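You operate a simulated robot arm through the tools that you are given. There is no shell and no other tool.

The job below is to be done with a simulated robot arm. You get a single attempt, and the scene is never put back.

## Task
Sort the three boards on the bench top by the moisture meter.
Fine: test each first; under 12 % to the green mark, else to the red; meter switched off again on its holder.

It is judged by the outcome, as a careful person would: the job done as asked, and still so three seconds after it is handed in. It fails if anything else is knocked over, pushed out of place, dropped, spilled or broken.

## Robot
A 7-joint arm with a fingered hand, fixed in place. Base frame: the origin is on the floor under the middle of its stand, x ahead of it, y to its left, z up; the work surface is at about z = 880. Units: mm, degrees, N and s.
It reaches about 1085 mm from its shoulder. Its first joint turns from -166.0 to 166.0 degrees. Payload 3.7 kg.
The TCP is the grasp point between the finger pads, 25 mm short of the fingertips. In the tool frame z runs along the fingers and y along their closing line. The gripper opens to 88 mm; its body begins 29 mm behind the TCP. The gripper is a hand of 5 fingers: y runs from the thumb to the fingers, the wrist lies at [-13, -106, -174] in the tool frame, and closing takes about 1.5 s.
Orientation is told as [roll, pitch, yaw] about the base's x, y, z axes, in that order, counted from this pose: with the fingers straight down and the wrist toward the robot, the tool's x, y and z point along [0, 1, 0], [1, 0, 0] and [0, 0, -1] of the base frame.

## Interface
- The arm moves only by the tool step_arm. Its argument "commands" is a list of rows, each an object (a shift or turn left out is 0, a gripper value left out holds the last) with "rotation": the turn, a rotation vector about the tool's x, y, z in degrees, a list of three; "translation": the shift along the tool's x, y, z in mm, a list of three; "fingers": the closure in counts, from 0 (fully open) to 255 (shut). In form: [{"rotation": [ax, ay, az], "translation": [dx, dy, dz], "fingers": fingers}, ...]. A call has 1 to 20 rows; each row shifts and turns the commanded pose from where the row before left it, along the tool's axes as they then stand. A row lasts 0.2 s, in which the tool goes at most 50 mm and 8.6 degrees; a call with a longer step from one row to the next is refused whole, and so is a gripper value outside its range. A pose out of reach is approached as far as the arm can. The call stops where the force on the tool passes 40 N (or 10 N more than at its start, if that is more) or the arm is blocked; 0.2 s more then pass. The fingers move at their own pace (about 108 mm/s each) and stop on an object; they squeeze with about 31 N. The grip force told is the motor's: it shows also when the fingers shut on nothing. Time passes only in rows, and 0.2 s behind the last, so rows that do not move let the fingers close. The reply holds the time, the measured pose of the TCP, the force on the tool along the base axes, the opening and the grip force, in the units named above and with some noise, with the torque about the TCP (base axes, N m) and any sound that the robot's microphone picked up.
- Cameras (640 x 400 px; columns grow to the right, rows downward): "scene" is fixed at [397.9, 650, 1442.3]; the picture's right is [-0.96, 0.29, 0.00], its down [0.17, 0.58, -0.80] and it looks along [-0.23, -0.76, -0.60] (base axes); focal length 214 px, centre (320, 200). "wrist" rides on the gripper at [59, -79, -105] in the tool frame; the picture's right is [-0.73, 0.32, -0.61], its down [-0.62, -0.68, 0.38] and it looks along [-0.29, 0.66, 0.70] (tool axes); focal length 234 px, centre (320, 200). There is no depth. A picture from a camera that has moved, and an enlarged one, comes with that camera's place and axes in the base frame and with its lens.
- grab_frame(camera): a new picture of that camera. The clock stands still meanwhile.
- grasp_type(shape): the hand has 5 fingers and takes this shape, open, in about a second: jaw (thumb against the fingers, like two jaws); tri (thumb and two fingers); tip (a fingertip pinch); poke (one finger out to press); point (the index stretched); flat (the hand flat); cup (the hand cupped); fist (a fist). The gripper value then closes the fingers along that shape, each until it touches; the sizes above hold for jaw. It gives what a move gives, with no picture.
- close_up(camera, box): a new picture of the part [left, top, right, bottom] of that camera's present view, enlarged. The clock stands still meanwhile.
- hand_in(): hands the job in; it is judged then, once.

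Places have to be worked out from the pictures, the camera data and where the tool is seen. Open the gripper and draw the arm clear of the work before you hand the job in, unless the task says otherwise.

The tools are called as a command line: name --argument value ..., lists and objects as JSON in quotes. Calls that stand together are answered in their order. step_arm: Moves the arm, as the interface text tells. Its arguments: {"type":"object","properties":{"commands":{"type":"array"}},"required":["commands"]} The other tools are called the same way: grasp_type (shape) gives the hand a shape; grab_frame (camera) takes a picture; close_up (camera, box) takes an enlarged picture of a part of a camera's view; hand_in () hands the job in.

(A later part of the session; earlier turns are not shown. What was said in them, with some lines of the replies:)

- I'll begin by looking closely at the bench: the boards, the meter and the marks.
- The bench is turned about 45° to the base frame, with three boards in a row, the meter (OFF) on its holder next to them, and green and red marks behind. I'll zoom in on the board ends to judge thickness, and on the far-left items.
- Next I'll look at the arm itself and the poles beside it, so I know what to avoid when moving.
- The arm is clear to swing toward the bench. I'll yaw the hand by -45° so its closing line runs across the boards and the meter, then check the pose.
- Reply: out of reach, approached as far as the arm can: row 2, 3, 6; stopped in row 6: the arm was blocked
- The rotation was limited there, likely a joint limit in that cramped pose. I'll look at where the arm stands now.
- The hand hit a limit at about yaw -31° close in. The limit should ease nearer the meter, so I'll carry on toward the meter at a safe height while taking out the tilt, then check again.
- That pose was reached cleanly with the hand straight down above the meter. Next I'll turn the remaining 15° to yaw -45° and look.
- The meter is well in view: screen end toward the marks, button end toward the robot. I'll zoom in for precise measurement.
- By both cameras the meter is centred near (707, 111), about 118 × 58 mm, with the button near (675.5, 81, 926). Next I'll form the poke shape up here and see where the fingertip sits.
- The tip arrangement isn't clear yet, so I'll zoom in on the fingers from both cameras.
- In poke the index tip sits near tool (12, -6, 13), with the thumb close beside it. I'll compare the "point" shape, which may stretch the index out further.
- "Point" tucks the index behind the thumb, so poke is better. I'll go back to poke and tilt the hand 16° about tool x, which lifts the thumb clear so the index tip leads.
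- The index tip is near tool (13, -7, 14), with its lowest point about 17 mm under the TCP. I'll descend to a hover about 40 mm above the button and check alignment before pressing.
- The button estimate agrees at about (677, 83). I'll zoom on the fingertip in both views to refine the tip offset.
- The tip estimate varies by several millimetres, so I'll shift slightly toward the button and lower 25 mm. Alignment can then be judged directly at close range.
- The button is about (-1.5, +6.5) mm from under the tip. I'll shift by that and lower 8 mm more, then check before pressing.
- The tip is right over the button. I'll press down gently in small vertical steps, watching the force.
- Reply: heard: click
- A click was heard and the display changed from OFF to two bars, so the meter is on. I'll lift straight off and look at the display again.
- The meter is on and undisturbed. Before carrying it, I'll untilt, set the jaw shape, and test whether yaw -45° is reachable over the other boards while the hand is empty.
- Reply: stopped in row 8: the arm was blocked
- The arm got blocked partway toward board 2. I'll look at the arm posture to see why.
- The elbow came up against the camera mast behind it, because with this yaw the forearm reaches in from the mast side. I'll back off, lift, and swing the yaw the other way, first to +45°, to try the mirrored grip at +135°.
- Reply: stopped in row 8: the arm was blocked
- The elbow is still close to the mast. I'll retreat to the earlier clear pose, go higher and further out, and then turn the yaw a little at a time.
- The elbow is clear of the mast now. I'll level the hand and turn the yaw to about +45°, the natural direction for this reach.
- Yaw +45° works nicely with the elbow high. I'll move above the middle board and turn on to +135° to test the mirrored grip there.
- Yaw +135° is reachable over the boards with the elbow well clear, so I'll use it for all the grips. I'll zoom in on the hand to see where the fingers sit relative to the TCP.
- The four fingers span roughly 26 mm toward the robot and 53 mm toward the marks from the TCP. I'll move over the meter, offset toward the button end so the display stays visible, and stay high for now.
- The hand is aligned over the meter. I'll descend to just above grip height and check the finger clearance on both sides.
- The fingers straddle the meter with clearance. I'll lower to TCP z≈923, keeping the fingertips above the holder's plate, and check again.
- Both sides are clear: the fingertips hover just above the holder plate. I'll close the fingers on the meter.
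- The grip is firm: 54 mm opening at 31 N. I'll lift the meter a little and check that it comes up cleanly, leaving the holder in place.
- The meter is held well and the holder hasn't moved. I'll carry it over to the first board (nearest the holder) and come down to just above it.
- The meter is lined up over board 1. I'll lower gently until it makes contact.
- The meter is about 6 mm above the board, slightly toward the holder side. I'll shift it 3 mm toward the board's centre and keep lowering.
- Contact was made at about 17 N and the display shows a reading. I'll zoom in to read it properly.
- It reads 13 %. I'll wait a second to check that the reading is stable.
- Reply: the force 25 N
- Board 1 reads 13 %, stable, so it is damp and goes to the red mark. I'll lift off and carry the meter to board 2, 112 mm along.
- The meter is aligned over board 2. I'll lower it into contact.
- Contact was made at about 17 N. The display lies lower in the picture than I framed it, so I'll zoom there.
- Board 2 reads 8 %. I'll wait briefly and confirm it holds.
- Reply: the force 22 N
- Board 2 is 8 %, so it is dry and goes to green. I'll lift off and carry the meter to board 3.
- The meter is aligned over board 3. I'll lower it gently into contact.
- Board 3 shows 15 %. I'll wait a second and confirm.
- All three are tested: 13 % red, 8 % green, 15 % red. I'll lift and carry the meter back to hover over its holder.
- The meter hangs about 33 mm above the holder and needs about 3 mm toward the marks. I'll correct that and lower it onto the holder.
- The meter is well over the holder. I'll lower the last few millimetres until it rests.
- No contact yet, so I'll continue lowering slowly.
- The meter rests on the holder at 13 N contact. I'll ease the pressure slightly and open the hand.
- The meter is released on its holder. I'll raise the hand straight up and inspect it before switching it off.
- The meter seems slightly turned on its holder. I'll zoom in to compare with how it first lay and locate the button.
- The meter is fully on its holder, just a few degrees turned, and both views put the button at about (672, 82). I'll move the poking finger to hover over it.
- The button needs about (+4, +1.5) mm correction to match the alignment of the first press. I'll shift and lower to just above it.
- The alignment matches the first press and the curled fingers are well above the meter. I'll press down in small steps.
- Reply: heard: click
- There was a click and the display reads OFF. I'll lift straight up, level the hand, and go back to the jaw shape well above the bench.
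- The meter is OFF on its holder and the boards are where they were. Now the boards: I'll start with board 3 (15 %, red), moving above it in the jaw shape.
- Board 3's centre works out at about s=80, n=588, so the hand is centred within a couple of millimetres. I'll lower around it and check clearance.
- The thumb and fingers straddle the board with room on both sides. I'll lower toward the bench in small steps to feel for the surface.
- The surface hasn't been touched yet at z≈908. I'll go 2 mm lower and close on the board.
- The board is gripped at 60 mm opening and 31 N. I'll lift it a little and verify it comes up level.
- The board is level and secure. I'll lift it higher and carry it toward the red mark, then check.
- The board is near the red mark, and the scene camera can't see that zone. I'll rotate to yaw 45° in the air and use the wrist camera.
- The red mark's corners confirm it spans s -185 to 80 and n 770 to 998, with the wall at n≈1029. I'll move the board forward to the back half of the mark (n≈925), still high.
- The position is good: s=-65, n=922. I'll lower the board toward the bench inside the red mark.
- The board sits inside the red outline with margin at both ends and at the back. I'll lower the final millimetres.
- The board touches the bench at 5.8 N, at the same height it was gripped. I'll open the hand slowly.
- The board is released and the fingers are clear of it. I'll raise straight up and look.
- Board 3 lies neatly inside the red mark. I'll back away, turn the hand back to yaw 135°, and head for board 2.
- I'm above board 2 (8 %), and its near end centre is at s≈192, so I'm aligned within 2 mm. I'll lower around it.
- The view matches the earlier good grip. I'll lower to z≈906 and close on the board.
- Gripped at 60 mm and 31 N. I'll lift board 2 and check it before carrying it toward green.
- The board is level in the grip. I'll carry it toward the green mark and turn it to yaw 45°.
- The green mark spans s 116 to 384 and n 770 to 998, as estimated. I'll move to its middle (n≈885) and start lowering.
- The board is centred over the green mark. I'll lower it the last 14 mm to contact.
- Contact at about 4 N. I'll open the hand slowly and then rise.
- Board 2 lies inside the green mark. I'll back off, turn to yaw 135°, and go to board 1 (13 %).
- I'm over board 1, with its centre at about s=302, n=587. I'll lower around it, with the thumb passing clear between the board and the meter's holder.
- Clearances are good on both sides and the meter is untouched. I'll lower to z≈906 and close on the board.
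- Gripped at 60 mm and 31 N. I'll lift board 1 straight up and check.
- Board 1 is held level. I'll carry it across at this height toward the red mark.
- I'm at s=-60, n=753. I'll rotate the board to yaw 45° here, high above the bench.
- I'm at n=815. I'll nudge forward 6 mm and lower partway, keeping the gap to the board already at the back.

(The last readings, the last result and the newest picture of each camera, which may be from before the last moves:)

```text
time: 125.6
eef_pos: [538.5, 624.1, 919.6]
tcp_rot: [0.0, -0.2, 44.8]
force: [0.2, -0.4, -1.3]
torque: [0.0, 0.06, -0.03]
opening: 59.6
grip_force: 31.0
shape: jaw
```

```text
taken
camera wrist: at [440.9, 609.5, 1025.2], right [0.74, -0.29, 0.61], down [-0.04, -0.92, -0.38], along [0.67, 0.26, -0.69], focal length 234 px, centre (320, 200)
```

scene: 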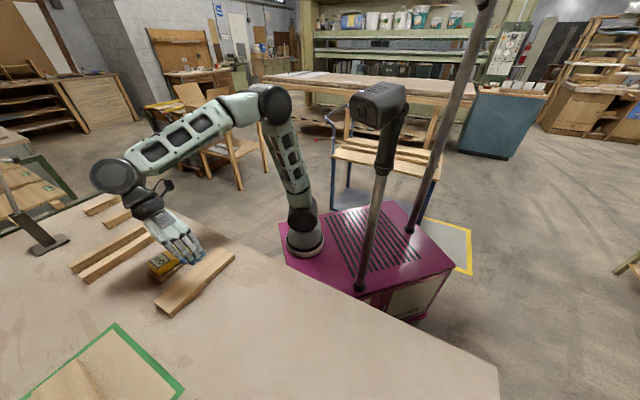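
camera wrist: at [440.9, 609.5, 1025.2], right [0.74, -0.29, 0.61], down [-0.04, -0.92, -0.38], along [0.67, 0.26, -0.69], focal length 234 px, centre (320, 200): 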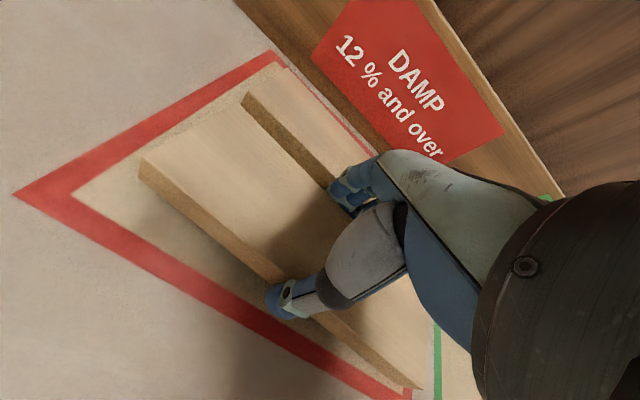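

Both boards will lie parallel inside the red outline with a good gap. I'll lower to contact.

step_arm --commands '[{"translation": [0, 0, 6]}, {"translation": [0, 0, 3]}, {"translation": [0, 0, 2]}, {"translation": [0, 0, 1.5]}, {"translation": [0, 0, 0.8]}]'

grab_frame --camera "wrist"

```text
time: 126.8
eef_pos: [537.9, 623.6, 906.7]
tcp_rot: [-0.1, -0.2, 44.9]
force: [0.3, 0.1, -1.7]
torque: [0.01, 0.01, 0.04]
opening: 59.9
grip_force: 31.3
shape: jaw
```

```text
taken
camera wrist: at [440.5, 608.8, 1012.5], right [0.74, -0.29, 0.61], down [-0.04, -0.92, -0.38], along [0.67, 0.26, -0.69], focal length 234 px, centre (320, 200)
```

wrist: 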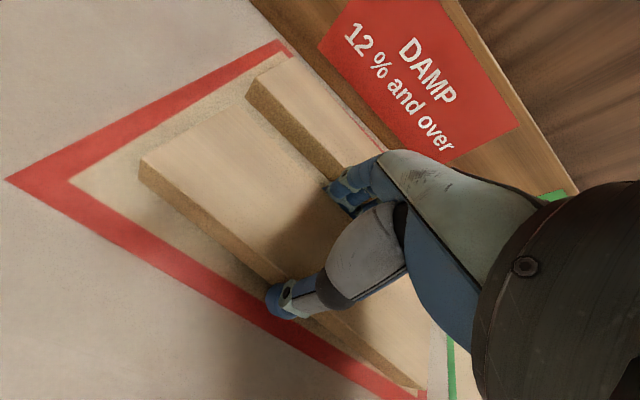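

It isn't quite touching yet, so I'll lower another 1 to 2 mm.

step_arm --commands '[{"translation": [0, 0, 0.8]}, {"translation": [0, 0, 0.7]}, {}]'

```text
time: 127.6
eef_pos: [537.6, 623.1, 906.9]
tcp_rot: [-0.2, -0.2, 44.9]
force: [0.7, 1.2, 3.3]
torque: [-0.06, 0.02, 0.0]
opening: 59.2
grip_force: 30.9
shape: jaw
```

Contact at 3 N. I'll open partway, enough to clear this board but not reach the one behind, then rise.

step_arm --commands '[{"fingers": 100}, {"fingers": 75}, {"fingers": 60}, {"fingers": 45}, {"fingers": 30}, {"fingers": 25}, {"fingers": 25}, {}]'

grab_frame --camera "wrist"

```text
time: 129.4
eef_pos: [538.1, 622.9, 906.2]
tcp_rot: [0.0, -0.2, 44.8]
force: [-1.1, -1.3, 3.1]
torque: [0.05, -0.08, -0.03]
opening: 77.8
grip_force: 0.1
shape: jaw
```

```text
taken
camera wrist: at [440.9, 608.3, 1010.9], right [0.74, -0.29, 0.61], down [-0.04, -0.92, -0.38], along [0.67, 0.26, -0.69], focal length 234 px, centre (320, 200)
```

wrist: 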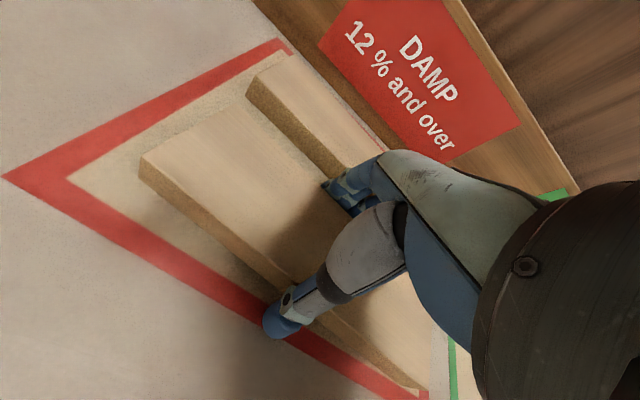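

The hand is released and clear on both sides. I'll rise straight up and look at the result.

step_arm --commands '[{"translation": [0, 0, -3]}, {"translation": [0, 0, -8]}, {"translation": [0, 0, -20]}, {"translation": [0, 0, -35]}, {"translation": [0, 0, -40]}, {"translation": [0, 0, -40]}, {"translation": [0, 0, -40]}, {"fingers": 0}, {}]'

grab_frame --camera "wrist"

grab_frame --camera "scene"

```text
time: 131.4
eef_pos: [537.9, 622.8, 1087.2]
tcp_rot: [-0.2, -0.2, 44.9]
force: [0.5, -0.7, 0.2]
torque: [0.0, 0.0, 0.01]
opening: 87.4
grip_force: 0.1
shape: jaw
```

```text
taken
camera wrist: at [439.4, 607.9, 1192.6], right [0.74, -0.29, 0.61], down [-0.04, -0.92, -0.38], along [0.67, 0.26, -0.69], focal length 234 px, centre (320, 200)
```

wrist: 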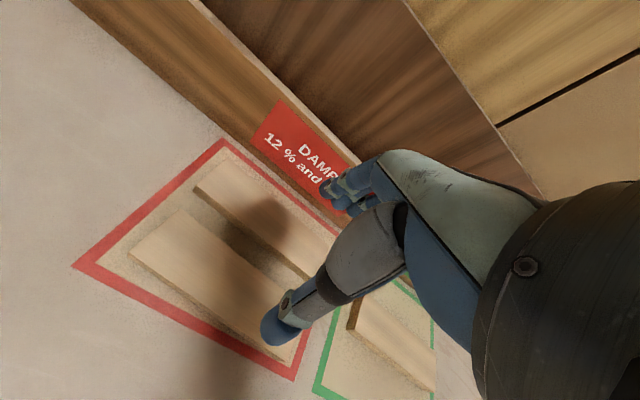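

```text
taken
```

scene: 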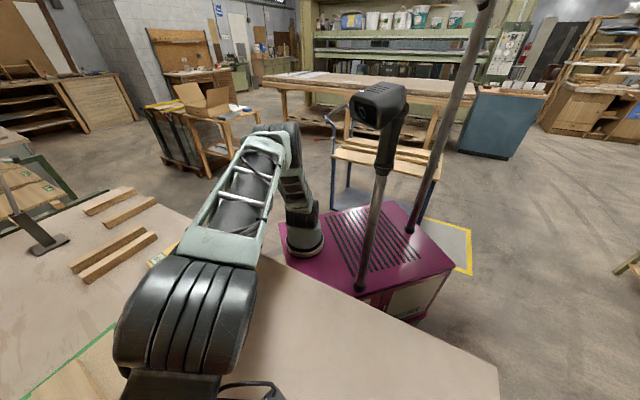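

Two damp boards are inside red and the dry one inside green. I'll draw the arm back and up, clear of the work, and check everything, including the meter.

step_arm --commands '[{"translation": [0, -20, -25]}, {"translation": [0, -25, -25]}, {"translation": [0, -25, -25]}, {"translation": [0, -25, -25]}, {"translation": [0, -25, -20]}, {"translation": [0, -25, 0]}, {}]'

grab_frame --camera "wrist"

grab_frame --camera "scene"

```text
time: 133.0
eef_pos: [437.5, 522.8, 1210.7]
tcp_rot: [-0.1, -0.2, 44.8]
force: [0.5, 1.1, 0.4]
torque: [0.0, -0.02, -0.02]
opening: 87.7
grip_force: 0.1
shape: jaw
```

```text
taken
camera wrist: at [339.0, 507.8, 1316.4], right [0.74, -0.29, 0.61], down [-0.04, -0.92, -0.38], along [0.67, 0.26, -0.69], focal length 234 px, centre (320, 200)
```

wrist: 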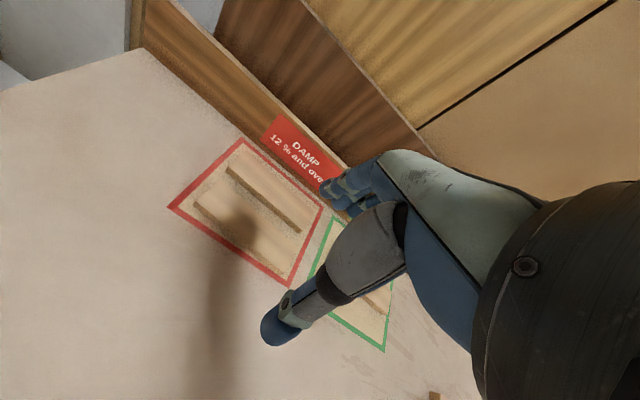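

```text
taken
```

scene: 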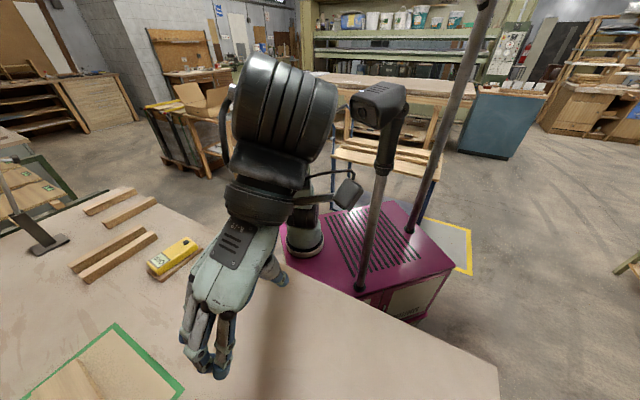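

I'll zoom in on the zones and the meter for the final check.

close_up --camera "wrist" --box '[150, 120, 400, 360]'

close_up --camera "scene" --box '[130, 220, 220, 290]'

close_up --camera "scene" --box '[0, 170, 200, 400]'

```text
1.67 times, centred on (275, 240) of wrist
camera zoom: at [339.0, 507.8, 1316.4], right [0.74, -0.29, 0.61], down [-0.04, -0.92, -0.38], along [0.67, 0.26, -0.69], focal length 390 px, centre (395, 133)
```

zoom: 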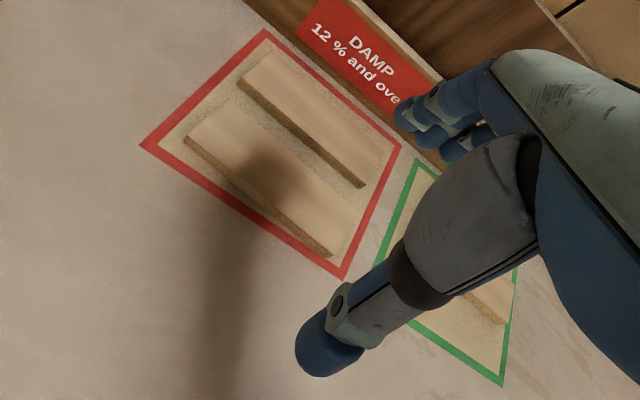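

```text
5.71 times, centred on (175, 255) of scene
camera zoom: at [397.9, 650.0, 1442.3], right [-0.96, 0.29, 0.0], down [0.17, 0.58, -0.8], along [-0.23, -0.76, -0.6], focal length 1226 px, centre (1149, -114)
```

zoom: 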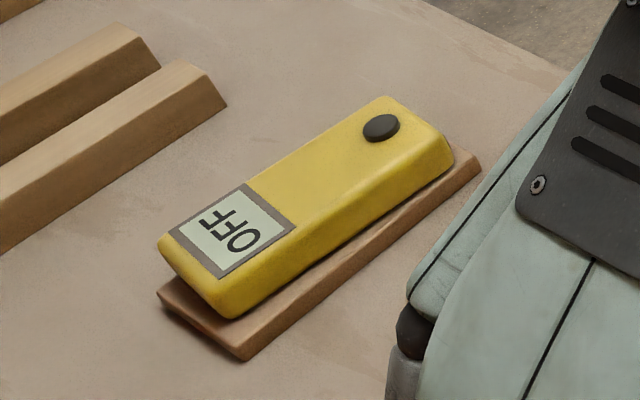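

```text
1.74 times, centred on (100, 285) of scene
camera zoom: at [397.9, 650.0, 1442.3], right [-0.96, 0.29, 0.0], down [0.17, 0.58, -0.8], along [-0.23, -0.76, -0.6], focal length 373 px, centre (703, 52)
```

zoom: 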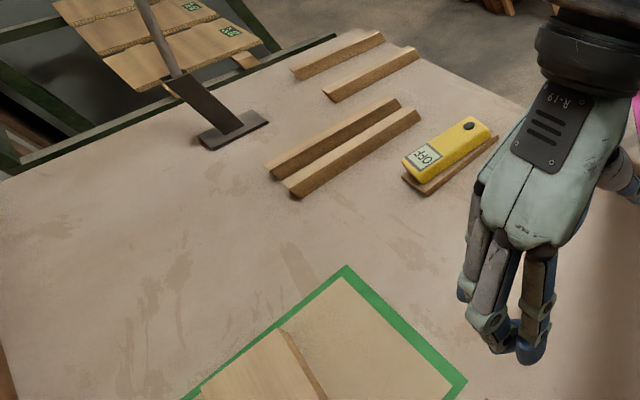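

The meter is OFF on its holder, the 13 % and 15 % boards are inside red, the 8 % board is inside green, and nothing else has moved. The hand is open and the arm clear, so I'll hand the job in.

hand_in

```text
The job is handed in.
```

The three boards were each tested with the meter and placed on their marks, and I've handed the job in. The result of the judging was not shown to me.

| Board | Reading | Mark |
|---|---|---|
| 1 (nearest the meter) | 13 % | red |
| 2 (middle) | 8 % | green |
| 3 (farthest from the meter) | 15 % | red |

- **Boards:** They lie crosswise, parallel to the back of the bench, inside their outlines. The two damp boards have a gap between them.
- **Meter:** It is back on its holder and the display reads OFF. It sits a few degrees turned from how it first lay.
- **Other items:** Early on, while I was finding a workable hand angle, the arm's elbow came up against the camera mast on the robot's stand and was blocked twice. The mast still stands where it was. Nothing else on the bench moved in the final pictures, and the hand is open and drawn clear.
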